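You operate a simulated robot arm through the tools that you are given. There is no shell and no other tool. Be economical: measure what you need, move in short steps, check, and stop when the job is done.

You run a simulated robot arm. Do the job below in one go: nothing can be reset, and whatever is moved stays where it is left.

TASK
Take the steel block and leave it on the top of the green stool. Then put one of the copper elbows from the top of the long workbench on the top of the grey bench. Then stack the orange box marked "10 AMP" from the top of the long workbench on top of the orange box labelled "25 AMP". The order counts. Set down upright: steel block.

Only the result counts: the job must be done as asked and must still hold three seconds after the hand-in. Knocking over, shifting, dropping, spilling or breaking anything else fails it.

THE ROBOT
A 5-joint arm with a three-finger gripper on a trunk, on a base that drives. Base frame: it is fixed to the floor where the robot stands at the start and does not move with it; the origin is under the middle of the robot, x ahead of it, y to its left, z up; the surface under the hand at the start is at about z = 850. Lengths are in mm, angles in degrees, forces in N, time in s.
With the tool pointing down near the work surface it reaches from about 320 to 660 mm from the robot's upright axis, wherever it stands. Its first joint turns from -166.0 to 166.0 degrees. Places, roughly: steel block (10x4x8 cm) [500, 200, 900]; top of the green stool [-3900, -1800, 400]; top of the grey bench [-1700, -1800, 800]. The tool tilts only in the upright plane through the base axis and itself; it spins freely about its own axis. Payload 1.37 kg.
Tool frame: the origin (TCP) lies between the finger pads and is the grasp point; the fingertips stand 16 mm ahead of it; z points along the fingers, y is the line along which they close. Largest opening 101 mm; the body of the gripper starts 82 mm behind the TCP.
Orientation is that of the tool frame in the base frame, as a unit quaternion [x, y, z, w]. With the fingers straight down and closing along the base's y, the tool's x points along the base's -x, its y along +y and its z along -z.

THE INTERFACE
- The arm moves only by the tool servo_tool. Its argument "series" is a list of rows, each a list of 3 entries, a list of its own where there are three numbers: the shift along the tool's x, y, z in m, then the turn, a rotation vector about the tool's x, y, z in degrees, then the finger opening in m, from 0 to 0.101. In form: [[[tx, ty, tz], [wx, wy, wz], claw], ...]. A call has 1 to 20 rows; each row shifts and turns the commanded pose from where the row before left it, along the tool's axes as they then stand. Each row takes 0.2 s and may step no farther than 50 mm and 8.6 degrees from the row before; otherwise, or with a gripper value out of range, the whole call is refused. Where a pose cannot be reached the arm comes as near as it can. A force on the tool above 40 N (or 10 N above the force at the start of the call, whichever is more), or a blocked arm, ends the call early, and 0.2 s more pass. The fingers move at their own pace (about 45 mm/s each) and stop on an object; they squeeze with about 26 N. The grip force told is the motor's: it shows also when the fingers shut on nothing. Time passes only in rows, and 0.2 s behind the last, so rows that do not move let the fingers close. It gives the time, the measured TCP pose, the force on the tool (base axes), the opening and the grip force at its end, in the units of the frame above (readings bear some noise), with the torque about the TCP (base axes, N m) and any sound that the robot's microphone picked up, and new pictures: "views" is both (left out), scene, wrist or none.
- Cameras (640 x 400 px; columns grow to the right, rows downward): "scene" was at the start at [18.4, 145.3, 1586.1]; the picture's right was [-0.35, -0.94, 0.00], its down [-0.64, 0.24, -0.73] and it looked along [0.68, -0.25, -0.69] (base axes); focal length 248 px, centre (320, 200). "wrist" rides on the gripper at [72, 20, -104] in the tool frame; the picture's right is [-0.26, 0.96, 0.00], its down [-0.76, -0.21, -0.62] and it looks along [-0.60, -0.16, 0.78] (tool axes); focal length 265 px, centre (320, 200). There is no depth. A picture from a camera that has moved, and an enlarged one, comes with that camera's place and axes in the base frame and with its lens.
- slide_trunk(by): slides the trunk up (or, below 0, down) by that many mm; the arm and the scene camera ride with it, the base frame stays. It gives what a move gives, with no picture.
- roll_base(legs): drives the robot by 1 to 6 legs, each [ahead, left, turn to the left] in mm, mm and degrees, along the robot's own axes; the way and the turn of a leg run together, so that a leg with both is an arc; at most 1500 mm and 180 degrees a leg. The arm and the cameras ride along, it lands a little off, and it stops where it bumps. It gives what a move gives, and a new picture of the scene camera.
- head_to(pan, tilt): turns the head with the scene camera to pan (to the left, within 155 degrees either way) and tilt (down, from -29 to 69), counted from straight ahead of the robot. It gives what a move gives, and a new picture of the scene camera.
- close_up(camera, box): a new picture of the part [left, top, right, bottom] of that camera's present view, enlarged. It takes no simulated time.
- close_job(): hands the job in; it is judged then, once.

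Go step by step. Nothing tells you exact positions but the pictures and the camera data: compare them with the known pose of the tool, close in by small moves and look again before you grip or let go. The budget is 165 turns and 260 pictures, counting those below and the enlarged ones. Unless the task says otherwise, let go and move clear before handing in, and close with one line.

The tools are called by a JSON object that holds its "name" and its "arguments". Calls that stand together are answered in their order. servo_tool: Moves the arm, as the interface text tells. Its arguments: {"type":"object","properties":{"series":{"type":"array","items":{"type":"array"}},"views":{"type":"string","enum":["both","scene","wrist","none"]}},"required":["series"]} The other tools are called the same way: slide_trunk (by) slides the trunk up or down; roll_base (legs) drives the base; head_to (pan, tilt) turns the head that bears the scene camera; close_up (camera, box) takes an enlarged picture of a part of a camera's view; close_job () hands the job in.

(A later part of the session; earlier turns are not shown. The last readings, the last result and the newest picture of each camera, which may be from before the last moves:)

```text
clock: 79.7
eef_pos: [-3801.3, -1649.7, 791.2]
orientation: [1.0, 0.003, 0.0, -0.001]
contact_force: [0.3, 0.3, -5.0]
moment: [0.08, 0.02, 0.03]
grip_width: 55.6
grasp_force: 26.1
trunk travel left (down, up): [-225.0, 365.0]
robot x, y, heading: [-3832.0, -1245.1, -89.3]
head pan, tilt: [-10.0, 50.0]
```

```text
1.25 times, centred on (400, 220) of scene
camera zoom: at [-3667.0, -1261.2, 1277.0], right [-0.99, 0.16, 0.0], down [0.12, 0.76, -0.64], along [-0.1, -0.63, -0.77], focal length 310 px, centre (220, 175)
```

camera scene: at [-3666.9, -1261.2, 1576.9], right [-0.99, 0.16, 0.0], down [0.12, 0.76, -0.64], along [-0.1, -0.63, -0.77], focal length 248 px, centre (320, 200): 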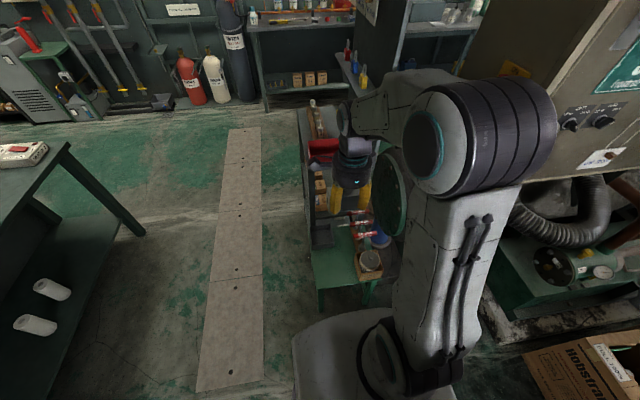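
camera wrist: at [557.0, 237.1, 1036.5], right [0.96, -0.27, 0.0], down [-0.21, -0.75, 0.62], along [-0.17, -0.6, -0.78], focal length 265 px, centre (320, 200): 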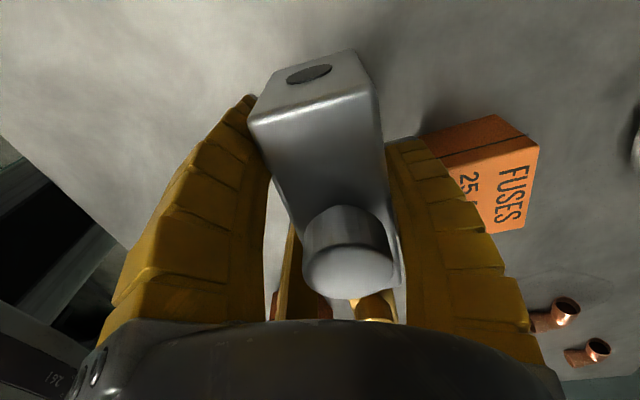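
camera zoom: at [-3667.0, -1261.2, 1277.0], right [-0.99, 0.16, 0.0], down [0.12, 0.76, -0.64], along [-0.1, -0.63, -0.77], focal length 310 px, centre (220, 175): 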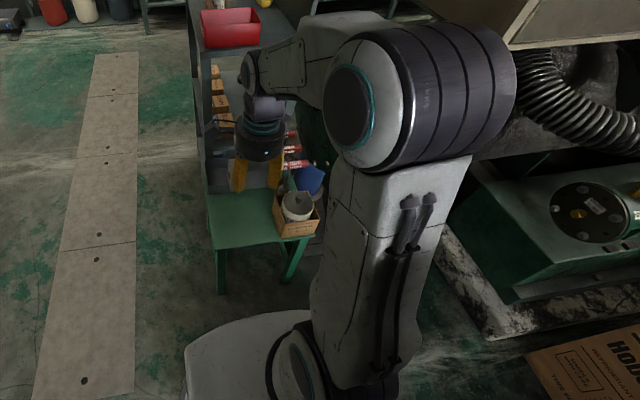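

{"name": "slide_trunk", "arguments": {"by": -200}}

{"name": "servo_tool", "arguments": {"series": [[[0, 0.03, 0], [0, 0, 0], 0.02], [[0, 0.03, 0], [0, 0, 0], 0.02], [[0, 0.035, 0], [0, 0, 0], 0.02], [[0, 0.035, 0], [0, 0, 0], 0.02], [[0, 0, 0.03], [0, 0, 0], 0.02], [[0, 0, 0.03], [0, 0, 0], 0.02], [[0, 0, 0], [0, 0, 0], 0.02]]}}

{"name": "close_up", "arguments": {"camera": "scene", "box": [270, 50, 430, 210]}}

```text
clock: 81.8
eef_pos: [-3801.8, -1649.7, 591.7]
orientation: [1.0, 0.003, 0.0, -0.001]
contact_force: [0.7, 0.1, -5.9]
moment: [0.08, -0.02, -0.01]
grip_width: 55.7
grasp_force: 25.9
trunk travel left (down, up): [-25.0, 565.0]
robot x, y, heading: [-3830.8, -1246.2, -89.5]
head pan, tilt: [-10.0, 50.0]
```

```text
clock: 83.4
eef_pos: [-3800.7, -1778.6, 530.9]
orientation: [1.0, 0.002, 0.0, 0.0]
contact_force: [0.0, -1.0, -6.3]
moment: [0.04, -0.01, -0.04]
grip_width: 55.4
grasp_force: 26.3
trunk travel left (down, up): [-25.0, 565.0]
robot x, y, heading: [-3832.6, -1245.6, -89.4]
head pan, tilt: [-10.0, 50.0]
camera scene: at [-3667.0, -1261.2, 1077.0], right [-0.99, 0.16, 0.0], down [0.12, 0.76, -0.64], along [-0.1, -0.63, -0.77], focal length 248 px, centre (320, 200)
camera wrist: at [-3726.2, -1798.1, 637.2], right [-0.26, -0.97, 0.0], down [-0.76, 0.2, 0.62], along [-0.6, 0.16, -0.78], focal length 265 px, centre (320, 200)
```

scene: 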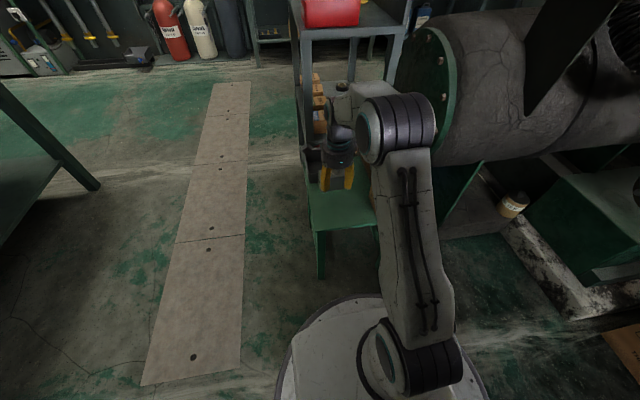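
wrist: 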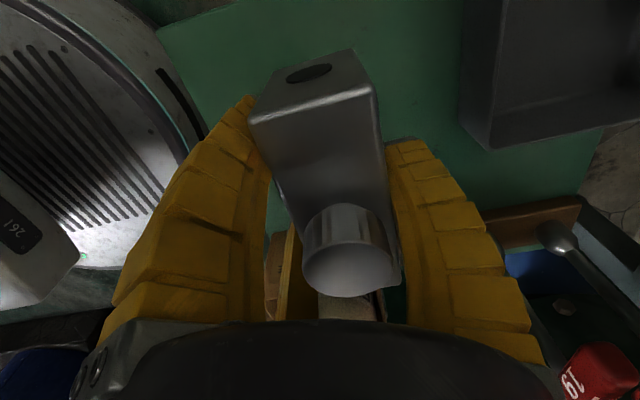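

```text
2.50 times, centred on (350, 130) of scene
camera zoom: at [-3667.0, -1261.2, 1077.0], right [-0.99, 0.16, 0.0], down [0.12, 0.76, -0.64], along [-0.1, -0.63, -0.77], focal length 619 px, centre (245, 375)
```

zoom: 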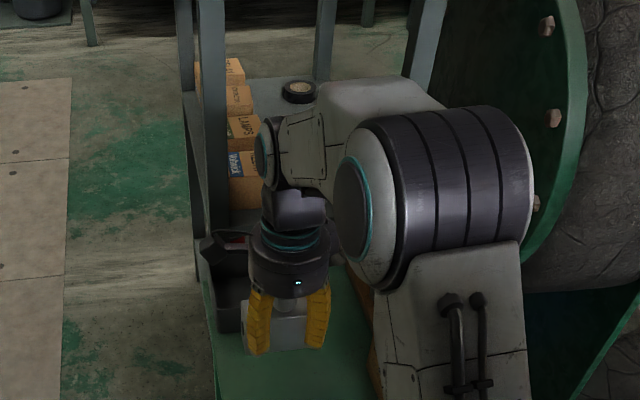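

Clear space under the block. I continue down carefully.

{"name": "servo_tool", "arguments": {"series": [[[0, 0, 0.02], [0, 0, 0], 0.02], [[0, 0, 0.02], [0, 0, 0], 0.02], [[0, 0, 0.02], [0, 0, 0], 0.02], [[0, 0, 0.01], [0, 0, 0], 0.02], [[0, 0, 0], [0, 0, 0], 0.02]]}}

{"name": "close_up", "arguments": {"camera": "scene", "box": [270, 100, 430, 260]}}

```text
clock: 84.6
eef_pos: [-3801.0, -1778.7, 461.3]
orientation: [1.0, 0.004, 0.0, -0.001]
contact_force: [-0.2, 0.8, -5.5]
moment: [0.05, 0.01, 0.01]
grip_width: 55.4
grasp_force: 26.4
trunk travel left (down, up): [-25.0, 565.0]
robot x, y, heading: [-3832.1, -1241.3, -89.0]
head pan, tilt: [-10.0, 50.0]
camera scene: at [-3667.0, -1261.3, 1077.0], right [-0.99, 0.16, 0.0], down [0.12, 0.76, -0.64], along [-0.1, -0.63, -0.77], focal length 248 px, centre (320, 200)
camera wrist: at [-3727.4, -1798.9, 566.0], right [-0.26, -0.97, 0.0], down [-0.76, 0.2, 0.62], along [-0.6, 0.16, -0.78], focal length 265 px, centre (320, 200)
```

scene: 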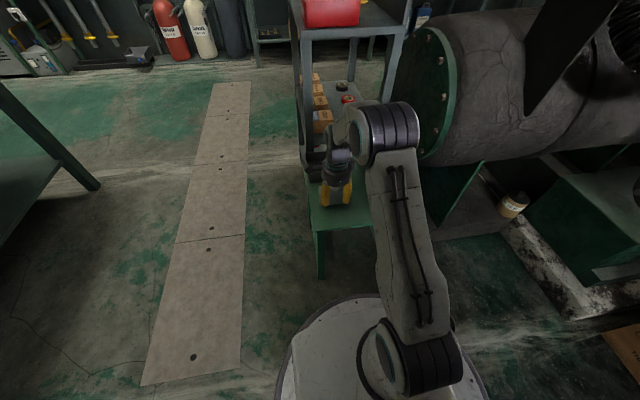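
wrist: 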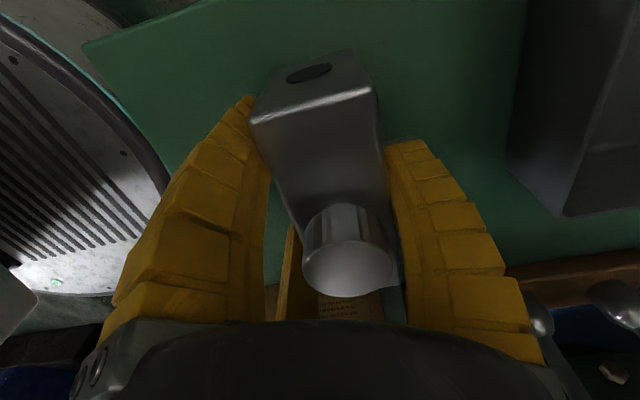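

```text
2.50 times, centred on (350, 180) of scene
camera zoom: at [-3667.0, -1261.3, 1077.0], right [-0.99, 0.16, 0.0], down [0.12, 0.76, -0.64], along [-0.1, -0.63, -0.77], focal length 619 px, centre (245, 250)
```

zoom: 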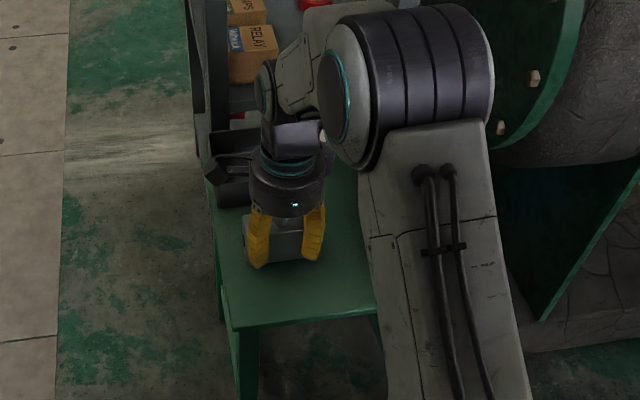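

Block bottom is ~30 mm over the stool. Descending in small steps until contact.

{"name": "servo_tool", "arguments": {"series": [[[0, 0, 0.01], [0, 0, 0], 0.02], [[0, 0, 0.007], [0, 0, 0], 0.02], [[0, 0, 0.005], [0, 0, 0], 0.02], [[0, 0, 0.003], [0, 0, 0], 0.02], [[0, 0, 0.002], [0, 0, 0], 0.02], [[0, 0, 0], [0, 0, 0], 0.02]], "views": "wrist"}}

```text
clock: 86.0
eef_pos: [-3801.4, -1779.7, 436.5]
orientation: [1.0, 0.003, 0.0, 0.003]
contact_force: [1.0, -4.9, 23.7]
moment: [-0.11, -0.02, 0.01]
grip_width: 56.2
grasp_force: 25.8
trunk travel left (down, up): [-25.0, 565.0]
robot x, y, heading: [-3832.2, -1243.3, -89.2]
head pan, tilt: [-10.0, 50.0]
camera wrist: at [-3726.8, -1798.4, 541.5], right [-0.26, -0.97, 0.0], down [-0.76, 0.21, 0.62], along [-0.6, 0.16, -0.79], focal length 265 px, centre (320, 200)
```

wrist: 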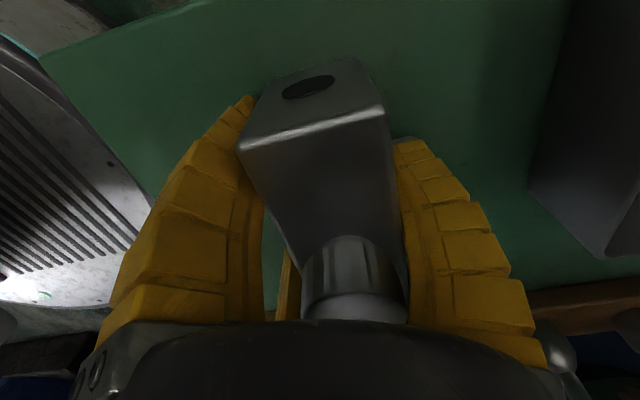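

It's in contact with the stool. I relieve the press by a couple of millimetres and look before opening.

{"name": "servo_tool", "arguments": {"series": [[[0, 0, -0.002], [0, 0, 0], 0.02], [[0, 0, -0.001], [0, 0, 0], 0.02], [[0, 0, 0], [0, 0, 0], 0.02]], "views": "wrist"}}

{"name": "close_up", "arguments": {"camera": "scene", "box": [290, 130, 390, 230]}}

```text
clock: 86.8
eef_pos: [-3799.8, -1777.9, 435.7]
orientation: [1.0, 0.002, 0.001, -0.001]
contact_force: [-1.8, -6.3, 10.7]
moment: [-0.52, -0.1, -0.09]
grip_width: 56.0
grasp_force: 26.1
trunk travel left (down, up): [-25.0, 565.0]
robot x, y, heading: [-3831.6, -1248.5, -89.3]
head pan, tilt: [-10.0, 50.0]
camera wrist: at [-3726.6, -1797.7, 541.5], right [-0.26, -0.97, 0.0], down [-0.76, 0.2, 0.62], along [-0.6, 0.16, -0.78], focal length 265 px, centre (320, 200)
```

wrist: 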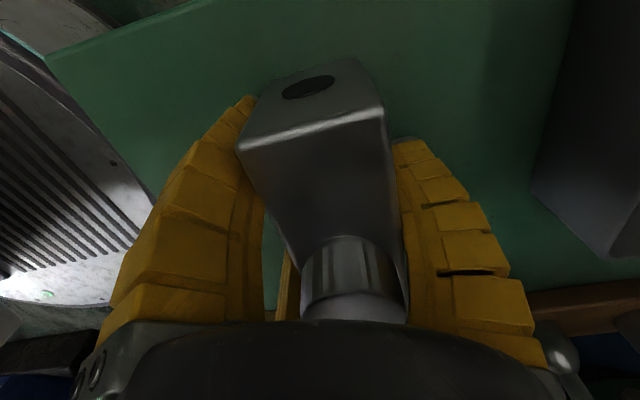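

```text
4.00 times, centred on (340, 180) of scene
camera zoom: at [-3667.1, -1260.4, 1076.9], right [-0.99, 0.16, 0.0], down [0.12, 0.76, -0.64], along [-0.1, -0.64, -0.77], focal length 990 px, centre (240, 280)
```

zoom: 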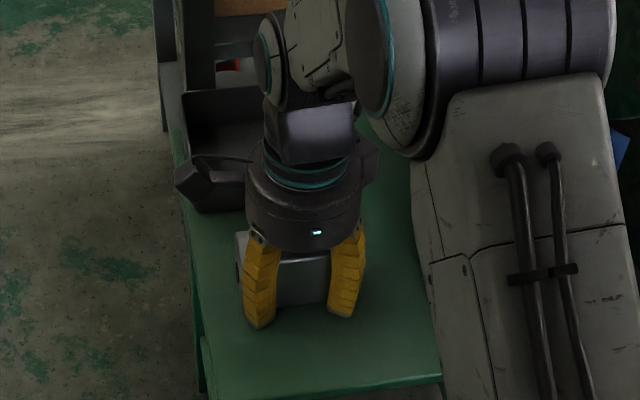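

The block sits on the stool; I open and let it settle.

{"name": "servo_tool", "arguments": {"series": [[[0, 0, 0], [0, 0, 0], 0.06], [[0, 0, 0], [0, 0, 0], 0.065], [[0, 0, 0], [0, 0, 0], 0.075], [[0, 0, 0], [0, 0, 0], 0.082], [[0, 0, 0], [0, 0, 0], 0.082]], "views": "wrist"}}

```text
clock: 88.0
eef_pos: [-3800.6, -1778.0, 436.2]
orientation: [1.0, 0.002, 0.0, -0.001]
contact_force: [0.0, 1.2, 0.8]
moment: [0.01, 0.01, 0.0]
grip_width: 83.9
grasp_force: 1.1
trunk travel left (down, up): [-25.0, 565.0]
robot x, y, heading: [-3826.8, -1245.9, -89.3]
head pan, tilt: [-10.0, 50.0]
camera wrist: at [-3726.3, -1797.9, 541.3], right [-0.26, -0.97, 0.0], down [-0.76, 0.2, 0.62], along [-0.6, 0.16, -0.78], focal length 265 px, centre (320, 200)
```

wrist: 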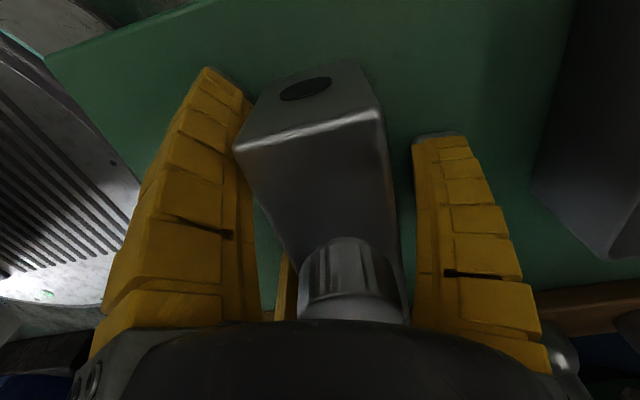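

Released cleanly. I raise straight up and check that the block stands.

{"name": "servo_tool", "arguments": {"series": [[[0, 0, -0.02], [0, 0, 0], 0.082], [[0, 0, -0.03], [0, 0, 0], 0.082], [[0, 0, -0.04], [0, 0, 0], 0.082], [[0, 0, -0.04], [0, 0, 0], 0.082], [[0, 0, -0.04], [0, 0, 0], 0.082], [[0, 0, 0], [0, 0, 0], 0.082]], "views": "wrist"}}

{"name": "close_up", "arguments": {"camera": "scene", "box": [280, 120, 400, 240]}}

```text
clock: 89.4
eef_pos: [-3798.2, -1780.3, 604.7]
orientation: [1.0, 0.003, 0.0, 0.0]
contact_force: [0.2, 0.9, -0.1]
moment: [-0.02, -0.01, 0.02]
grip_width: 83.9
grasp_force: 2.0
trunk travel left (down, up): [-25.0, 565.0]
robot x, y, heading: [-3829.8, -1247.5, -89.3]
head pan, tilt: [-10.0, 50.0]
camera wrist: at [-3723.9, -1799.5, 710.8], right [-0.26, -0.97, 0.0], down [-0.76, 0.2, 0.62], along [-0.6, 0.16, -0.78], focal length 265 px, centre (320, 200)
```

wrist: 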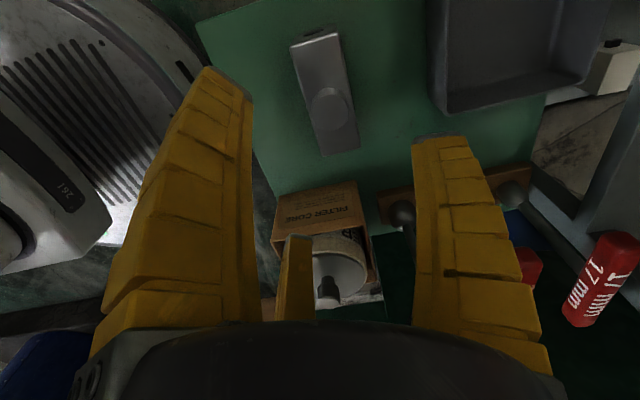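

```text
3.33 times, centred on (340, 180) of scene
camera zoom: at [-3667.0, -1260.8, 1077.0], right [-0.99, 0.16, 0.0], down [0.12, 0.76, -0.64], along [-0.1, -0.63, -0.77], focal length 825 px, centre (253, 267)
```

zoom: 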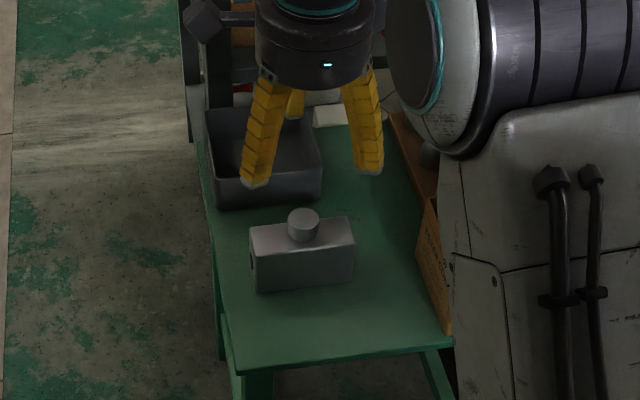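

The steel block stands upright on the stool and nothing else moved. Now I raise the trunk, retract the arm and drive back to the workbench.

{"name": "slide_trunk", "arguments": {"by": 400}}

{"name": "servo_tool", "arguments": {"series": [[[0, -0.035, 0], [0, 0, 0], 0.08], [[0, -0.035, 0], [0, 0, 0], 0.08], [[0, -0.035, 0], [0, 0, 0], 0.08], [[0, -0.035, 0], [0, 0, 0], 0.08]], "views": "none"}}

{"name": "slide_trunk", "arguments": {"by": 130}}

{"name": "roll_base", "arguments": {"legs": [[-1050, 0, 0], [-1050, 0, 0], [0, 0, 90]]}}

{"name": "head_to", "arguments": {"pan": -10, "tilt": 25}}

```text
clock: 93.2
eef_pos: [-3797.2, -1779.7, 1004.1]
orientation: [1.0, 0.003, 0.0, -0.001]
contact_force: [-0.1, -0.3, 1.0]
moment: [-0.03, -0.01, 0.01]
grip_width: 83.9
grasp_force: 1.3
trunk travel left (down, up): [-425.0, 165.0]
robot x, y, heading: [-3832.8, -1246.1, -89.3]
head pan, tilt: [-10.0, 50.0]
```

```text
clock: 94.2
eef_pos: [-3796.6, -1637.4, 1005.1]
orientation: [1.0, 0.003, 0.0, 0.0]
contact_force: [1.2, -0.1, 0.1]
moment: [0.01, -0.02, 0.01]
grip_width: 82.2
grasp_force: 1.7
trunk travel left (down, up): [-425.0, 165.0]
robot x, y, heading: [-3829.2, -1244.4, -89.0]
head pan, tilt: [-10.0, 50.0]
```

```text
clock: 95.8
eef_pos: [-3797.7, -1639.6, 1134.6]
orientation: [1.0, 0.002, 0.0, -0.001]
contact_force: [0.1, 0.3, 0.5]
moment: [0.0, 0.02, 0.0]
grip_width: 82.2
grasp_force: 1.6
trunk travel left (down, up): [-555.0, 35.0]
robot x, y, heading: [-3830.7, -1246.1, -89.2]
head pan, tilt: [-10.0, 50.0]
```

```text
clock: 110.1
eef_pos: [-3466.8, 900.6, 1134.4]
orientation: [0.708, 0.706, -0.001, 0.0]
contact_force: [-0.8, 0.4, 0.2]
moment: [0.0, 0.02, -0.02]
grip_width: 82.0
grasp_force: 1.5
trunk travel left (down, up): [-555.0, 35.0]
robot x, y, heading: [-3860.5, 873.8, 0.5]
head pan, tilt: [-10.0, 50.0]
camera scene: at [-3845.1, 1031.6, 1607.0], right [-0.17, -0.99, 0.0], down [-0.76, 0.13, -0.64], along [0.63, -0.11, -0.77], focal length 248 px, centre (320, 200)
```

scene: 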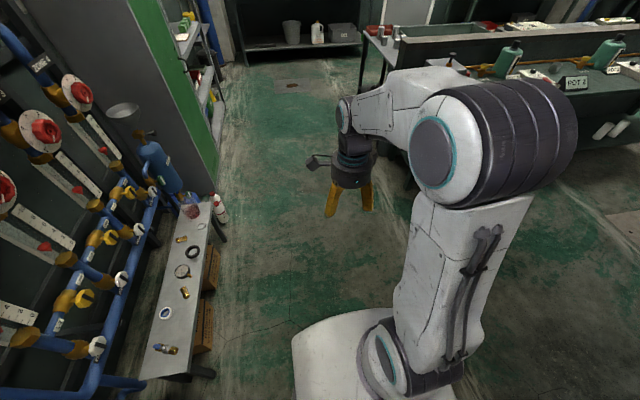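

```text
clock: 111.0
eef_pos: [-3467.3, 901.0, 1133.4]
orientation: [0.708, 0.706, 0.0, -0.001]
contact_force: [0.7, 0.2, 0.7]
moment: [-0.02, 0.02, 0.01]
grip_width: 81.9
grasp_force: 1.8
trunk travel left (down, up): [-555.0, 35.0]
robot x, y, heading: [-3861.9, 872.3, 0.2]
head pan, tilt: [-10.0, 25.0]
camera scene: at [-3830.1, 1029.0, 1644.4], right [-0.17, -0.99, 0.0], down [-0.42, 0.07, -0.91], along [0.89, -0.15, -0.42], focal length 248 px, centre (320, 200)
```

scene: 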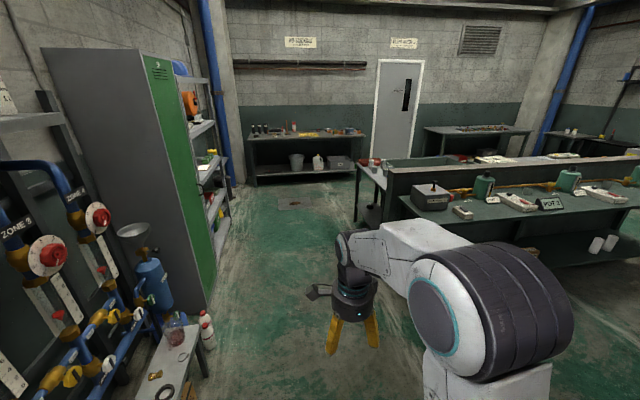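

Clear. Driving back along the aisle and sidestepping in front of the workbench.

{"name": "roll_base", "arguments": {"legs": [[1150, 0, 0], [1150, 0, 0], [1160, 0, 0], [0, -925, 0]]}}

{"name": "head_to", "arguments": {"pan": -15, "tilt": 35}}

```text
clock: 132.0
eef_pos: [-11.2, 138.7, 1135.2]
orientation: [0.696, 0.718, -0.001, -0.001]
contact_force: [0.3, -0.4, 0.8]
moment: [0.02, -0.01, 0.01]
grip_width: 82.0
grasp_force: 1.7
trunk travel left (down, up): [-555.0, 35.0]
robot x, y, heading: [-406.5, 98.0, 2.4]
head pan, tilt: [-10.0, 25.0]
camera scene: at [-378.4, 254.2, 1644.5], right [-0.13, -0.99, 0.0], down [-0.42, 0.06, -0.91], along [0.9, -0.12, -0.42], focal length 248 px, centre (320, 200)
```

scene: 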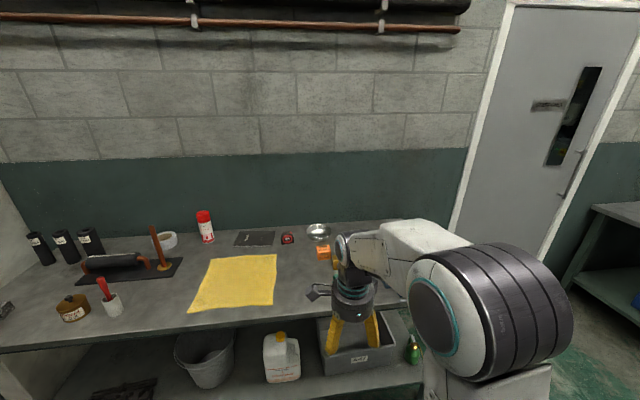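

```text
clock: 132.7
eef_pos: [-12.2, 139.9, 1134.3]
orientation: [0.695, 0.719, -0.001, -0.001]
contact_force: [0.0, 0.2, 0.4]
moment: [-0.04, -0.03, 0.04]
grip_width: 82.2
grasp_force: 1.9
trunk travel left (down, up): [-555.0, 35.0]
robot x, y, heading: [-403.9, 91.7, 2.4]
head pan, tilt: [-15.0, 35.0]
camera scene: at [-383.7, 247.6, 1628.8], right [-0.22, -0.98, 0.0], down [-0.56, 0.12, -0.82], along [0.8, -0.18, -0.57], focal length 248 px, centre (320, 200)
```

scene: 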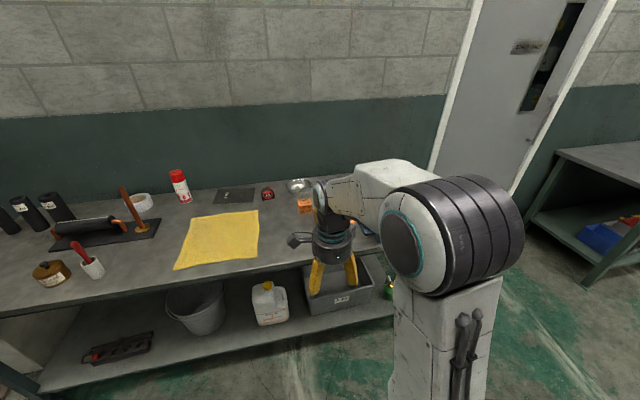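

Now the final approach: square up and roll ahead to about (10, −60).

{"name": "roll_base", "arguments": {"legs": [[0, -155, -2.4], [405, 0, 0]]}}

{"name": "head_to", "arguments": {"pan": -15, "tilt": 43}}

```text
clock: 136.3
eef_pos: [407.1, -26.6, 1132.9]
orientation: [0.71, 0.705, -0.001, 0.0]
contact_force: [0.9, 0.8, -0.7]
moment: [0.01, 0.0, 0.01]
grip_width: 82.2
grasp_force: 1.5
trunk travel left (down, up): [-555.0, 35.0]
robot x, y, heading: [11.6, -52.5, -0.0]
head pan, tilt: [-15.0, 35.0]
camera scene: at [39.9, 97.1, 1628.7], right [-0.26, -0.97, 0.0], down [-0.55, 0.15, -0.82], along [0.79, -0.21, -0.57], focal length 248 px, centre (320, 200)
```

scene: 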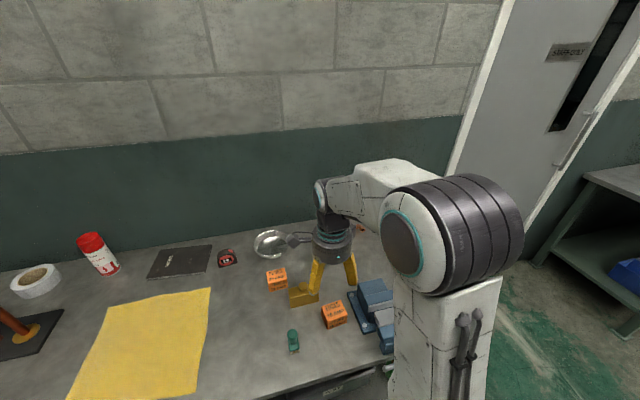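

```text
clock: 136.9
eef_pos: [407.1, -24.8, 1133.7]
orientation: [0.71, 0.705, 0.0, 0.0]
contact_force: [0.1, 0.0, -0.5]
moment: [-0.03, 0.0, -0.01]
grip_width: 82.2
grasp_force: 1.9
trunk travel left (down, up): [-555.0, 35.0]
robot x, y, heading: [11.6, -54.2, 0.2]
head pan, tilt: [-15.0, 43.0]
camera scene: at [34.1, 98.4, 1616.8], right [-0.26, -0.97, 0.0], down [-0.66, 0.17, -0.73], along [0.71, -0.19, -0.68], focal length 248 px, centre (320, 200)
```

scene: 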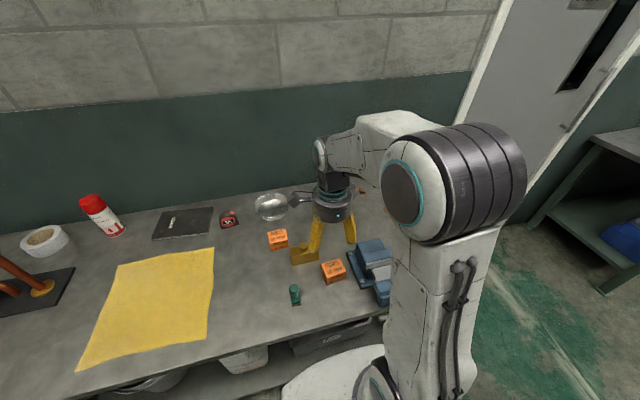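

I move over the nearest elbow (around (660, −58)) for a wrist view.

{"name": "servo_tool", "arguments": {"series": [[[-0.006, 0.04, 0.015], [0, 0, 0], 0.09], [[-0.006, 0.04, 0.015], [0, 0, 0], 0.09], [[-0.006, 0.04, 0.02], [0, 0, 0], 0.09], [[-0.006, 0.04, 0.02], [0, 0, 0], 0.09], [[-0.006, 0.04, 0.02], [0, 0, 0], 0.09], [[0, 0, 0], [0, 0, 0], 0.09]]}}

```text
clock: 138.3
eef_pos: [604.4, -58.6, 1046.7]
orientation: [0.709, 0.705, -0.001, -0.001]
contact_force: [-0.3, 0.4, 0.0]
moment: [0.0, 0.05, 0.02]
grip_width: 91.4
grasp_force: 0.9
trunk travel left (down, up): [-555.0, 35.0]
robot x, y, heading: [12.2, -56.5, 0.0]
head pan, tilt: [-15.0, 43.0]
camera scene: at [33.4, 98.4, 1616.8], right [-0.26, -0.97, 0.0], down [-0.66, 0.17, -0.73], along [0.71, -0.19, -0.68], focal length 248 px, centre (320, 200)
camera wrist: at [626.8, 13.2, 1151.1], right [0.96, -0.27, 0.0], down [-0.21, -0.75, 0.62], along [-0.17, -0.6, -0.78], focal length 265 px, centre (320, 200)
```

scene: 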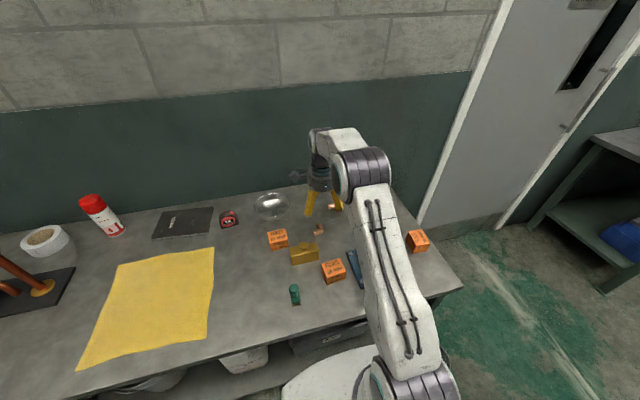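
wrist: 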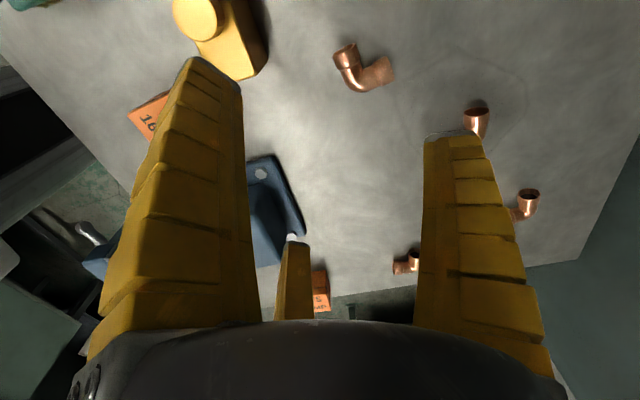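

{"name": "close_up", "arguments": {"camera": "wrist", "box": [300, 20, 460, 120]}}

{"name": "close_up", "arguments": {"camera": "scene", "box": [250, 180, 450, 305]}}

```text
4.00 times, centred on (380, 70) of wrist
camera zoom: at [626.8, 13.2, 1151.1], right [0.96, -0.27, 0.0], down [-0.21, -0.75, 0.62], along [-0.17, -0.6, -0.78], focal length 1062 px, centre (80, 720)
```

zoom: 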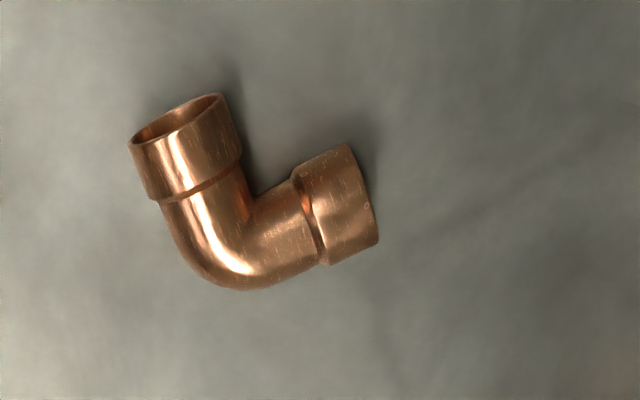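

```text
3.20 times, centred on (350, 242) of scene
camera zoom: at [33.4, 98.4, 1616.8], right [-0.26, -0.97, 0.0], down [-0.66, 0.17, -0.73], along [0.71, -0.19, -0.68], focal length 792 px, centre (224, 64)
```

zoom: 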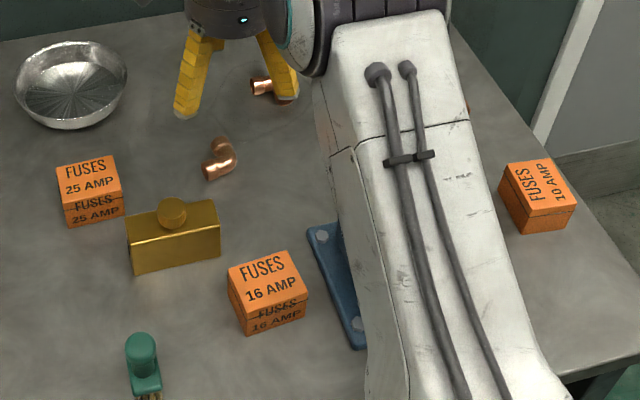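

The nearest elbow lies as an L with its bend at about (637, −70), legs pointing +x and +y. I'll turn the thumb to face the inner corner (45°) and centre the TCP at about (642, −64).

{"name": "servo_tool", "arguments": {"series": [[[-0.006, 0.038, 0.02], [0, 0, 0], 0.075], [[0, 0, 0.02], [0, 0, -7.5], 0.075], [[0, 0, 0.02], [0, 0, -7.5], 0.075], [[0, 0, 0.02], [0, 0, -7.5], 0.075], [[0, 0, 0.01], [0, 0, -7.5], 0.075], [[0, 0, 0.01], [0, 0, -7.5], 0.075], [[0, 0, 0], [0, 0, -7.5], 0.075], [[0, 0, 0], [0, 0, 0], 0.075]]}}

{"name": "close_up", "arguments": {"camera": "scene", "box": [270, 180, 370, 280]}}

```text
clock: 140.2
eef_pos: [644.7, -63.6, 943.4]
orientation: [0.386, 0.923, 0.0, 0.0]
contact_force: [0.2, -0.1, 0.0]
moment: [-0.02, 0.02, 0.0]
grip_width: 77.6
grasp_force: 1.8
trunk travel left (down, up): [-555.0, 35.0]
robot x, y, heading: [14.7, -56.8, -0.0]
head pan, tilt: [-15.0, 43.0]
camera scene: at [34.1, 98.4, 1616.8], right [-0.26, -0.97, 0.0], down [-0.66, 0.17, -0.73], along [0.71, -0.19, -0.68], focal length 248 px, centre (320, 200)
camera wrist: at [609.2, 0.9, 1050.0], right [0.87, 0.49, 0.0], down [0.38, -0.68, 0.62], along [0.3, -0.54, -0.78], focal length 265 px, centre (320, 200)
```

scene: 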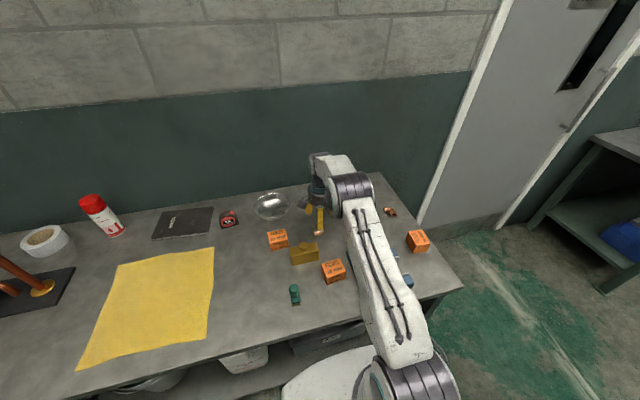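
wrist: 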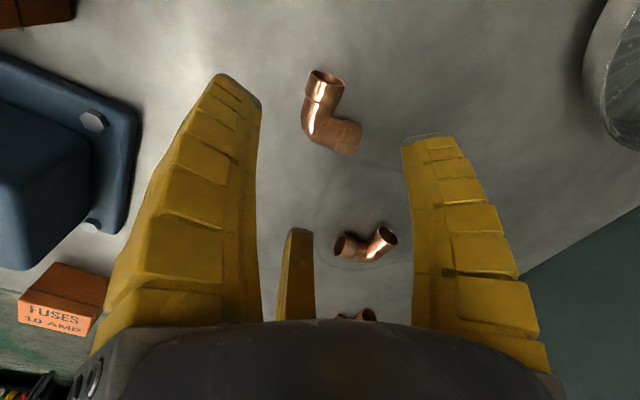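

```text
4.00 times, centred on (320, 230) of scene
camera zoom: at [34.1, 98.4, 1616.8], right [-0.26, -0.97, 0.0], down [-0.66, 0.17, -0.73], along [0.71, -0.19, -0.68], focal length 990 px, centre (320, 80)
```

zoom: 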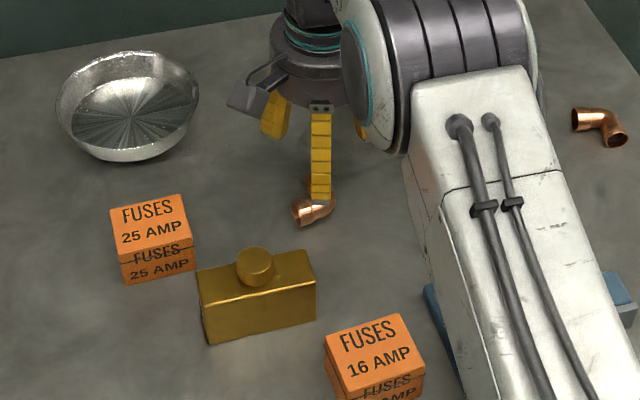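

The hand is well centred. Descending around the elbow.

{"name": "servo_tool", "arguments": {"series": [[[0, 0, 0.025], [0, 0, 0], 0.075], [[0, 0, 0.02], [0, 0, 0], 0.075], [[0, 0, 0.015], [0, 0, 0], 0.075], [[0, 0, 0.005], [0, 0, 0], 0.075], [[0, 0, 0], [0, 0, 0], 0.075]], "views": "wrist"}}

{"name": "close_up", "arguments": {"camera": "scene", "box": [270, 180, 370, 280]}}

```text
clock: 141.3
eef_pos: [643.3, -64.7, 878.2]
orientation: [0.386, 0.922, 0.0, 0.001]
contact_force: [-0.4, 0.1, 0.2]
moment: [0.0, 0.02, -0.04]
grip_width: 77.7
grasp_force: 1.7
trunk travel left (down, up): [-555.0, 35.0]
robot x, y, heading: [12.8, -51.4, -0.2]
head pan, tilt: [-15.0, 43.0]
camera wrist: at [608.8, 1.3, 983.9], right [0.87, 0.49, 0.0], down [0.38, -0.68, 0.62], along [0.3, -0.54, -0.78], focal length 265 px, centre (320, 200)
```

wrist: 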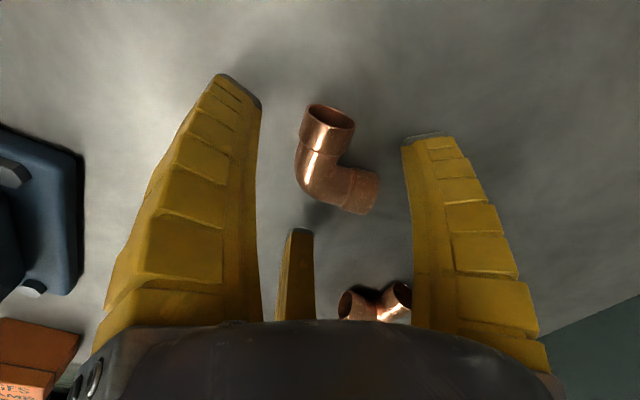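

```text
4.00 times, centred on (320, 230) of scene
camera zoom: at [34.1, 98.4, 1616.8], right [-0.26, -0.97, 0.0], down [-0.66, 0.17, -0.73], along [0.71, -0.19, -0.68], focal length 990 px, centre (320, 80)
```

zoom: 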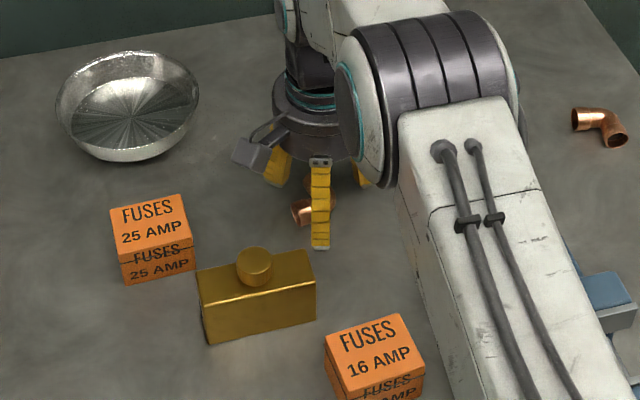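

{"name": "servo_tool", "arguments": {"series": [[[0, 0, 0.004], [0, 0, 0], 0.06], [[0, 0, 0.002], [0, 0, 0], 0.045], [[0, 0, 0], [0, 0, 0], 0.03], [[0, 0, 0], [0, 0, 0], 0.015], [[0, 0, 0], [0, 0, 0], 0.01], [[0, 0, 0], [0, 0, 0], 0.01], [[0, 0, 0], [0, 0, 0], 0.01]], "views": "wrist"}}

```text
clock: 142.9
eef_pos: [643.6, -64.3, 874.0]
orientation: [0.387, 0.922, 0.0, -0.001]
contact_force: [0.0, -1.2, 6.3]
moment: [0.04, -0.1, -0.02]
grip_width: 21.9
grasp_force: 26.2
trunk travel left (down, up): [-555.0, 35.0]
robot x, y, heading: [11.6, -51.0, 0.3]
head pan, tilt: [-15.0, 43.0]
camera wrist: at [609.2, 0.9, 978.8], right [0.87, 0.49, 0.0], down [0.38, -0.68, 0.62], along [0.3, -0.54, -0.78], focal length 265 px, centre (320, 200)
```

wrist: 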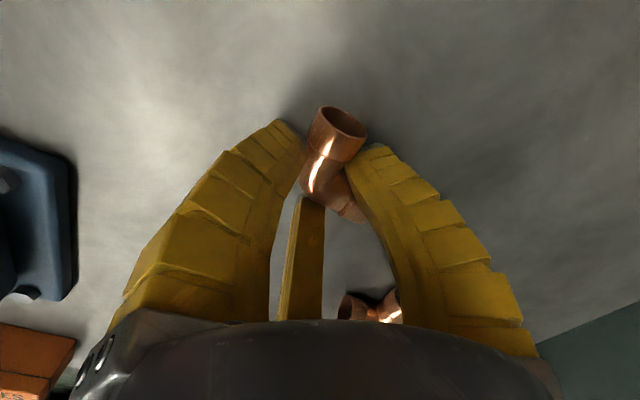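

The fingers hold the elbow at 22 mm. I lift and check.

{"name": "servo_tool", "arguments": {"series": [[[0, 0, -0.01], [0, 0, 0], 0.01], [[0, 0, -0.03], [0, 0, 0], 0.01], [[0, 0, -0.04], [0, 0, 0], 0.01], [[0, 0, -0.04], [0, 0, 0], 0.01], [[0, 0, 0], [0, 0, 0], 0.01]], "views": "wrist"}}

{"name": "close_up", "arguments": {"camera": "wrist", "box": [260, 80, 420, 240]}}

```text
clock: 144.2
eef_pos: [646.0, -62.4, 993.5]
orientation: [0.386, 0.923, 0.0, -0.001]
contact_force: [-0.3, -0.4, -0.3]
moment: [0.0, 0.01, -0.01]
grip_width: 20.5
grasp_force: 25.9
trunk travel left (down, up): [-555.0, 35.0]
robot x, y, heading: [11.6, -51.2, 0.1]
head pan, tilt: [-15.0, 43.0]
camera wrist: at [611.2, 2.2, 1099.5], right [0.87, 0.49, 0.0], down [0.38, -0.68, 0.62], along [0.3, -0.54, -0.78], focal length 265 px, centre (320, 200)
```

wrist: 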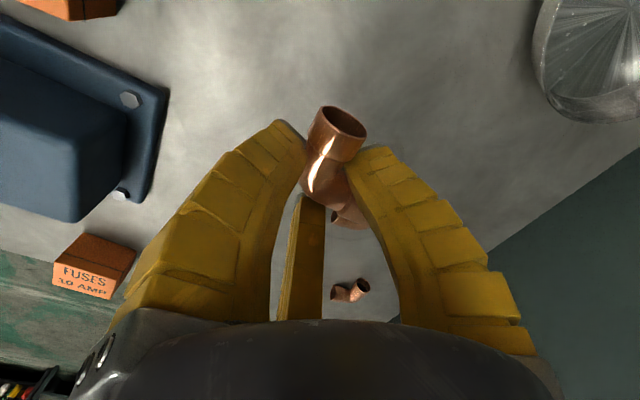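

```text
2.50 times, centred on (340, 160) of wrist
camera zoom: at [611.2, 2.2, 1099.5], right [0.87, 0.49, 0.0], down [0.38, -0.68, 0.62], along [0.3, -0.54, -0.78], focal length 664 px, centre (270, 300)
```

zoom: 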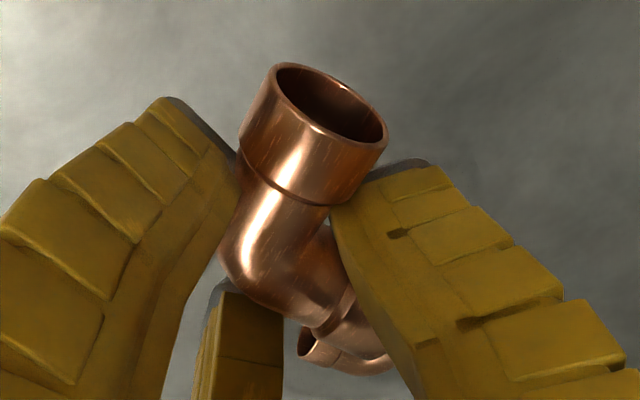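

The elbow is securely held. I'll raise and retract the arm, back off, move along to the grey bench and turn to face it.

{"name": "servo_tool", "arguments": {"series": [[[0, 0, -0.04], [0, 0, 0], 0.01], [[0, 0, -0.04], [0, 0, 0], 0.01], [[0, 0, -0.04], [0, 0, 0], 0.01], [[0.028, -0.028, 0], [0, 0, 0], 0.01], [[0.028, -0.028, 0], [0, 0, 0], 0.01], [[0.028, -0.028, 0], [0, 0, 0], 0.01], [[0.028, -0.028, 0], [0, 0, 0], 0.01], [[0.028, -0.028, 0], [0, 0, 0], 0.01], [[0.028, -0.028, 0], [0, 0, 0], 0.01], [[0, 0, 0], [0, 0, 0], 0.01]], "views": "none"}}

{"name": "roll_base", "arguments": {"legs": [[-360, 0, 0], [0, -1450, 0], [0, 0, 180]]}}

{"name": "head_to", "arguments": {"pan": 10, "tilt": 35}}

```text
clock: 146.3
eef_pos: [407.3, -63.1, 1111.7]
orientation: [0.387, 0.922, 0.0, 0.0]
contact_force: [0.9, -0.6, 0.1]
moment: [0.06, -0.02, 0.01]
grip_width: 20.3
grasp_force: 26.5
trunk travel left (down, up): [-555.0, 35.0]
robot x, y, heading: [12.4, -57.0, 0.4]
head pan, tilt: [-15.0, 43.0]
```

```text
clock: 162.7
eef_pos: [-747.5, -1472.7, 1112.4]
orientation: [0.914, -0.407, 0.0, 0.0]
contact_force: [-0.3, 0.9, 0.3]
moment: [-0.01, 0.0, 0.01]
grip_width: 18.0
grasp_force: 25.9
trunk travel left (down, up): [-555.0, 35.0]
robot x, y, heading: [-355.6, -1500.9, 177.7]
head pan, tilt: [-15.0, 43.0]
camera scene: at [-380.5, -1652.8, 1616.8], right [0.3, 0.95, 0.0], down [0.65, -0.2, -0.73], along [-0.7, 0.22, -0.68], focal length 248 px, centre (320, 200)
```

scene: 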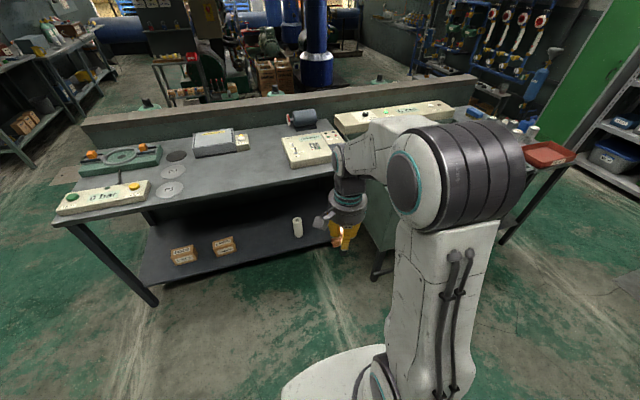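

```text
clock: 163.6
eef_pos: [-748.5, -1472.9, 1112.2]
orientation: [0.914, -0.406, 0.0, -0.001]
contact_force: [0.9, 0.7, 0.0]
moment: [-0.02, -0.01, -0.03]
grip_width: 18.1
grasp_force: 26.4
trunk travel left (down, up): [-555.0, 35.0]
robot x, y, heading: [-358.4, -1495.4, 177.3]
head pan, tilt: [10.0, 35.0]
camera scene: at [-388.7, -1689.1, 1628.7], right [-0.13, 0.99, 0.0], down [0.57, 0.08, -0.82], along [-0.81, -0.11, -0.57], focal length 248 px, centre (320, 200)
```

scene: 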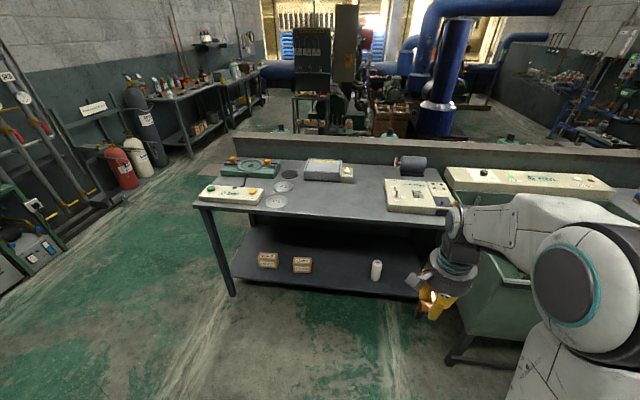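

The grey bench has a clear middle region; I'll set the elbow near (−1530, −1770). Squaring up and approaching.

{"name": "roll_base", "arguments": {"legs": [[0, 270, 2.7], [600, 0, 0]]}}

{"name": "head_to", "arguments": {"pan": 5, "tilt": 50}}

```text
clock: 168.4
eef_pos: [-1342.8, -1772.5, 1112.9]
orientation: [0.926, -0.379, 0.001, 0.0]
contact_force: [0.3, 1.3, -0.1]
moment: [0.01, -0.03, 0.02]
grip_width: 17.4
grasp_force: 26.1
trunk travel left (down, up): [-555.0, 35.0]
robot x, y, heading: [-947.4, -1775.1, -178.8]
head pan, tilt: [10.0, 35.0]
camera scene: at [-971.3, -1966.9, 1628.7], right [-0.19, 0.98, 0.0], down [0.56, 0.11, -0.82], along [-0.8, -0.16, -0.57], focal length 248 px, centre (320, 200)
```

scene: 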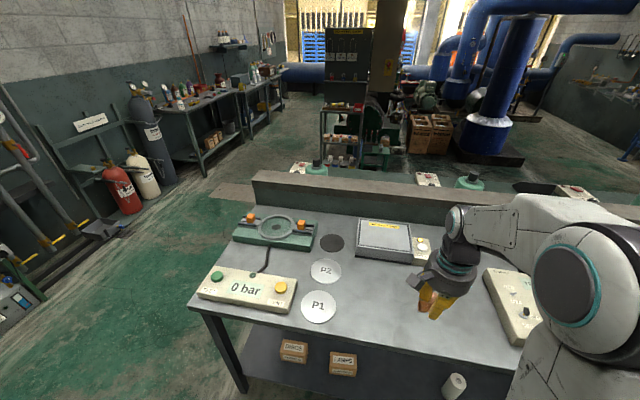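

```text
clock: 169.2
eef_pos: [-1341.5, -1771.7, 1111.9]
orientation: [0.925, -0.379, -0.001, 0.0]
contact_force: [0.9, 0.7, -0.9]
moment: [0.01, 0.0, -0.02]
grip_width: 17.4
grasp_force: 26.7
trunk travel left (down, up): [-555.0, 35.0]
robot x, y, heading: [-948.0, -1772.7, -178.8]
head pan, tilt: [5.0, 50.0]
camera scene: at [-960.9, -1958.2, 1607.0], right [-0.11, 0.99, 0.0], down [0.76, 0.08, -0.64], along [-0.64, -0.07, -0.77], focal length 248 px, centre (320, 200)
```

scene: 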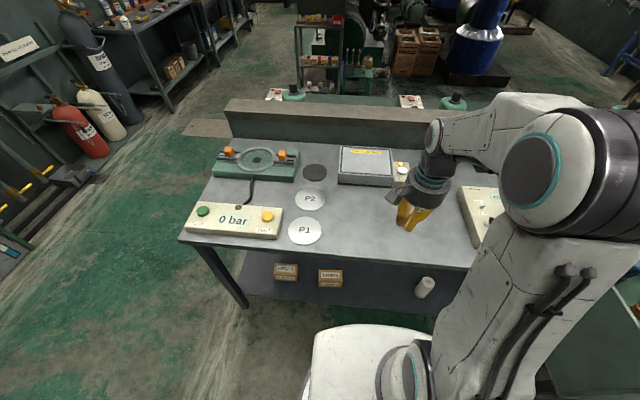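

Free area around (−1540, −1780) confirmed. I lower the trunk and extend over the spot.

{"name": "slide_trunk", "arguments": {"by": -120}}

{"name": "servo_tool", "arguments": {"series": [[[-0.027, 0.029, 0], [0, 0, 0], 0.01], [[-0.027, 0.029, 0], [0, 0, 0], 0.01], [[-0.027, 0.029, 0], [0, 0, 0], 0.01], [[-0.027, 0.029, 0], [0, 0, 0], 0.01], [[-0.027, 0.029, 0], [0, 0, 0], 0.01], [[0, 0, 0.04], [0, 0, 0], 0.01], [[0, 0, 0.04], [0, 0, 0], 0.01], [[0, 0, 0.03], [0, 0, 0], 0.01], [[0, 0, 0], [0, 0, 0], 0.01]]}}

{"name": "close_up", "arguments": {"camera": "scene", "box": [340, 130, 480, 250]}}

```text
clock: 170.7
eef_pos: [-1343.7, -1772.0, 991.9]
orientation: [0.926, -0.378, 0.001, 0.0]
contact_force: [-0.3, -0.5, -1.0]
moment: [0.02, -0.01, -0.02]
grip_width: 17.0
grasp_force: 26.2
trunk travel left (down, up): [-435.0, 155.0]
robot x, y, heading: [-948.9, -1774.1, -179.0]
head pan, tilt: [5.0, 50.0]
```

```text
clock: 172.7
eef_pos: [-1541.8, -1781.2, 886.5]
orientation: [0.925, -0.379, 0.0, 0.0]
contact_force: [0.4, -0.6, -0.4]
moment: [0.02, 0.0, 0.0]
grip_width: 16.8
grasp_force: 26.2
trunk travel left (down, up): [-435.0, 155.0]
robot x, y, heading: [-949.5, -1773.9, -179.1]
head pan, tilt: [5.0, 50.0]
camera scene: at [-960.8, -1958.2, 1487.0], right [-0.11, 0.99, 0.0], down [0.76, 0.08, -0.64], along [-0.64, -0.07, -0.77], focal length 248 px, centre (320, 200)
camera wrist: at [-1502.2, -1846.3, 992.0], right [-0.86, -0.5, 0.0], down [-0.39, 0.68, 0.62], along [-0.31, 0.54, -0.78], focal length 265 px, centre (320, 200)
```

scene: 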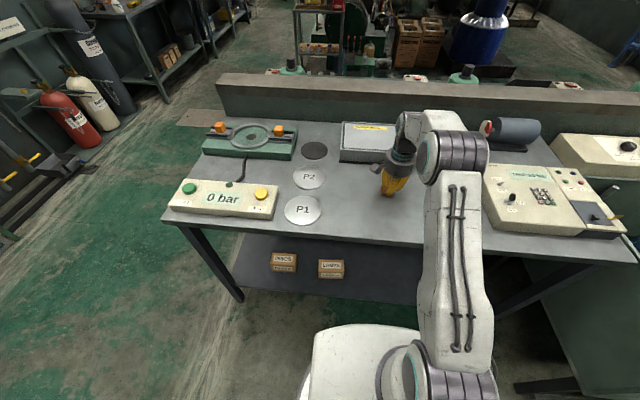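
wrist: 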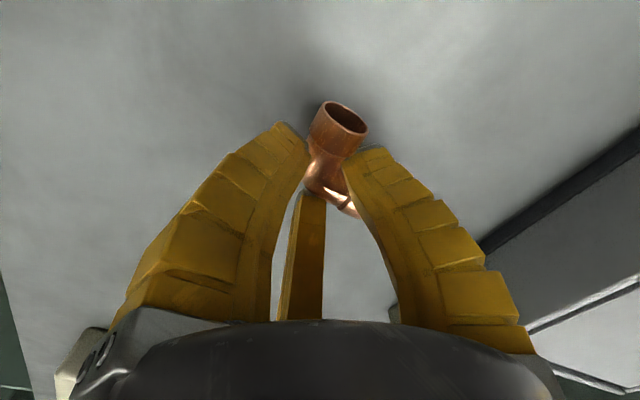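

```text
3.33 times, centred on (410, 190) of scene
camera zoom: at [-960.8, -1958.2, 1487.0], right [-0.11, 0.99, 0.0], down [0.76, 0.08, -0.64], along [-0.64, -0.07, -0.77], focal length 825 px, centre (20, 233)
```

zoom: 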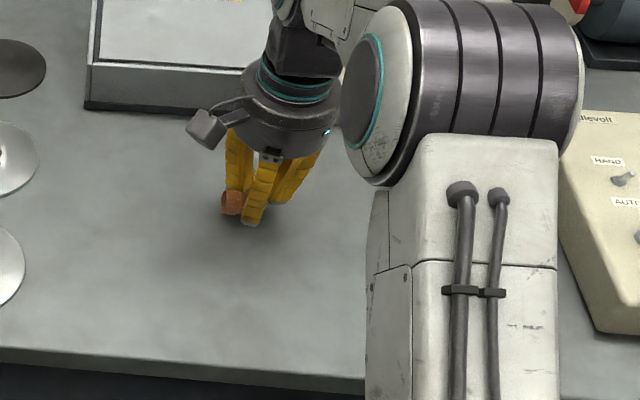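

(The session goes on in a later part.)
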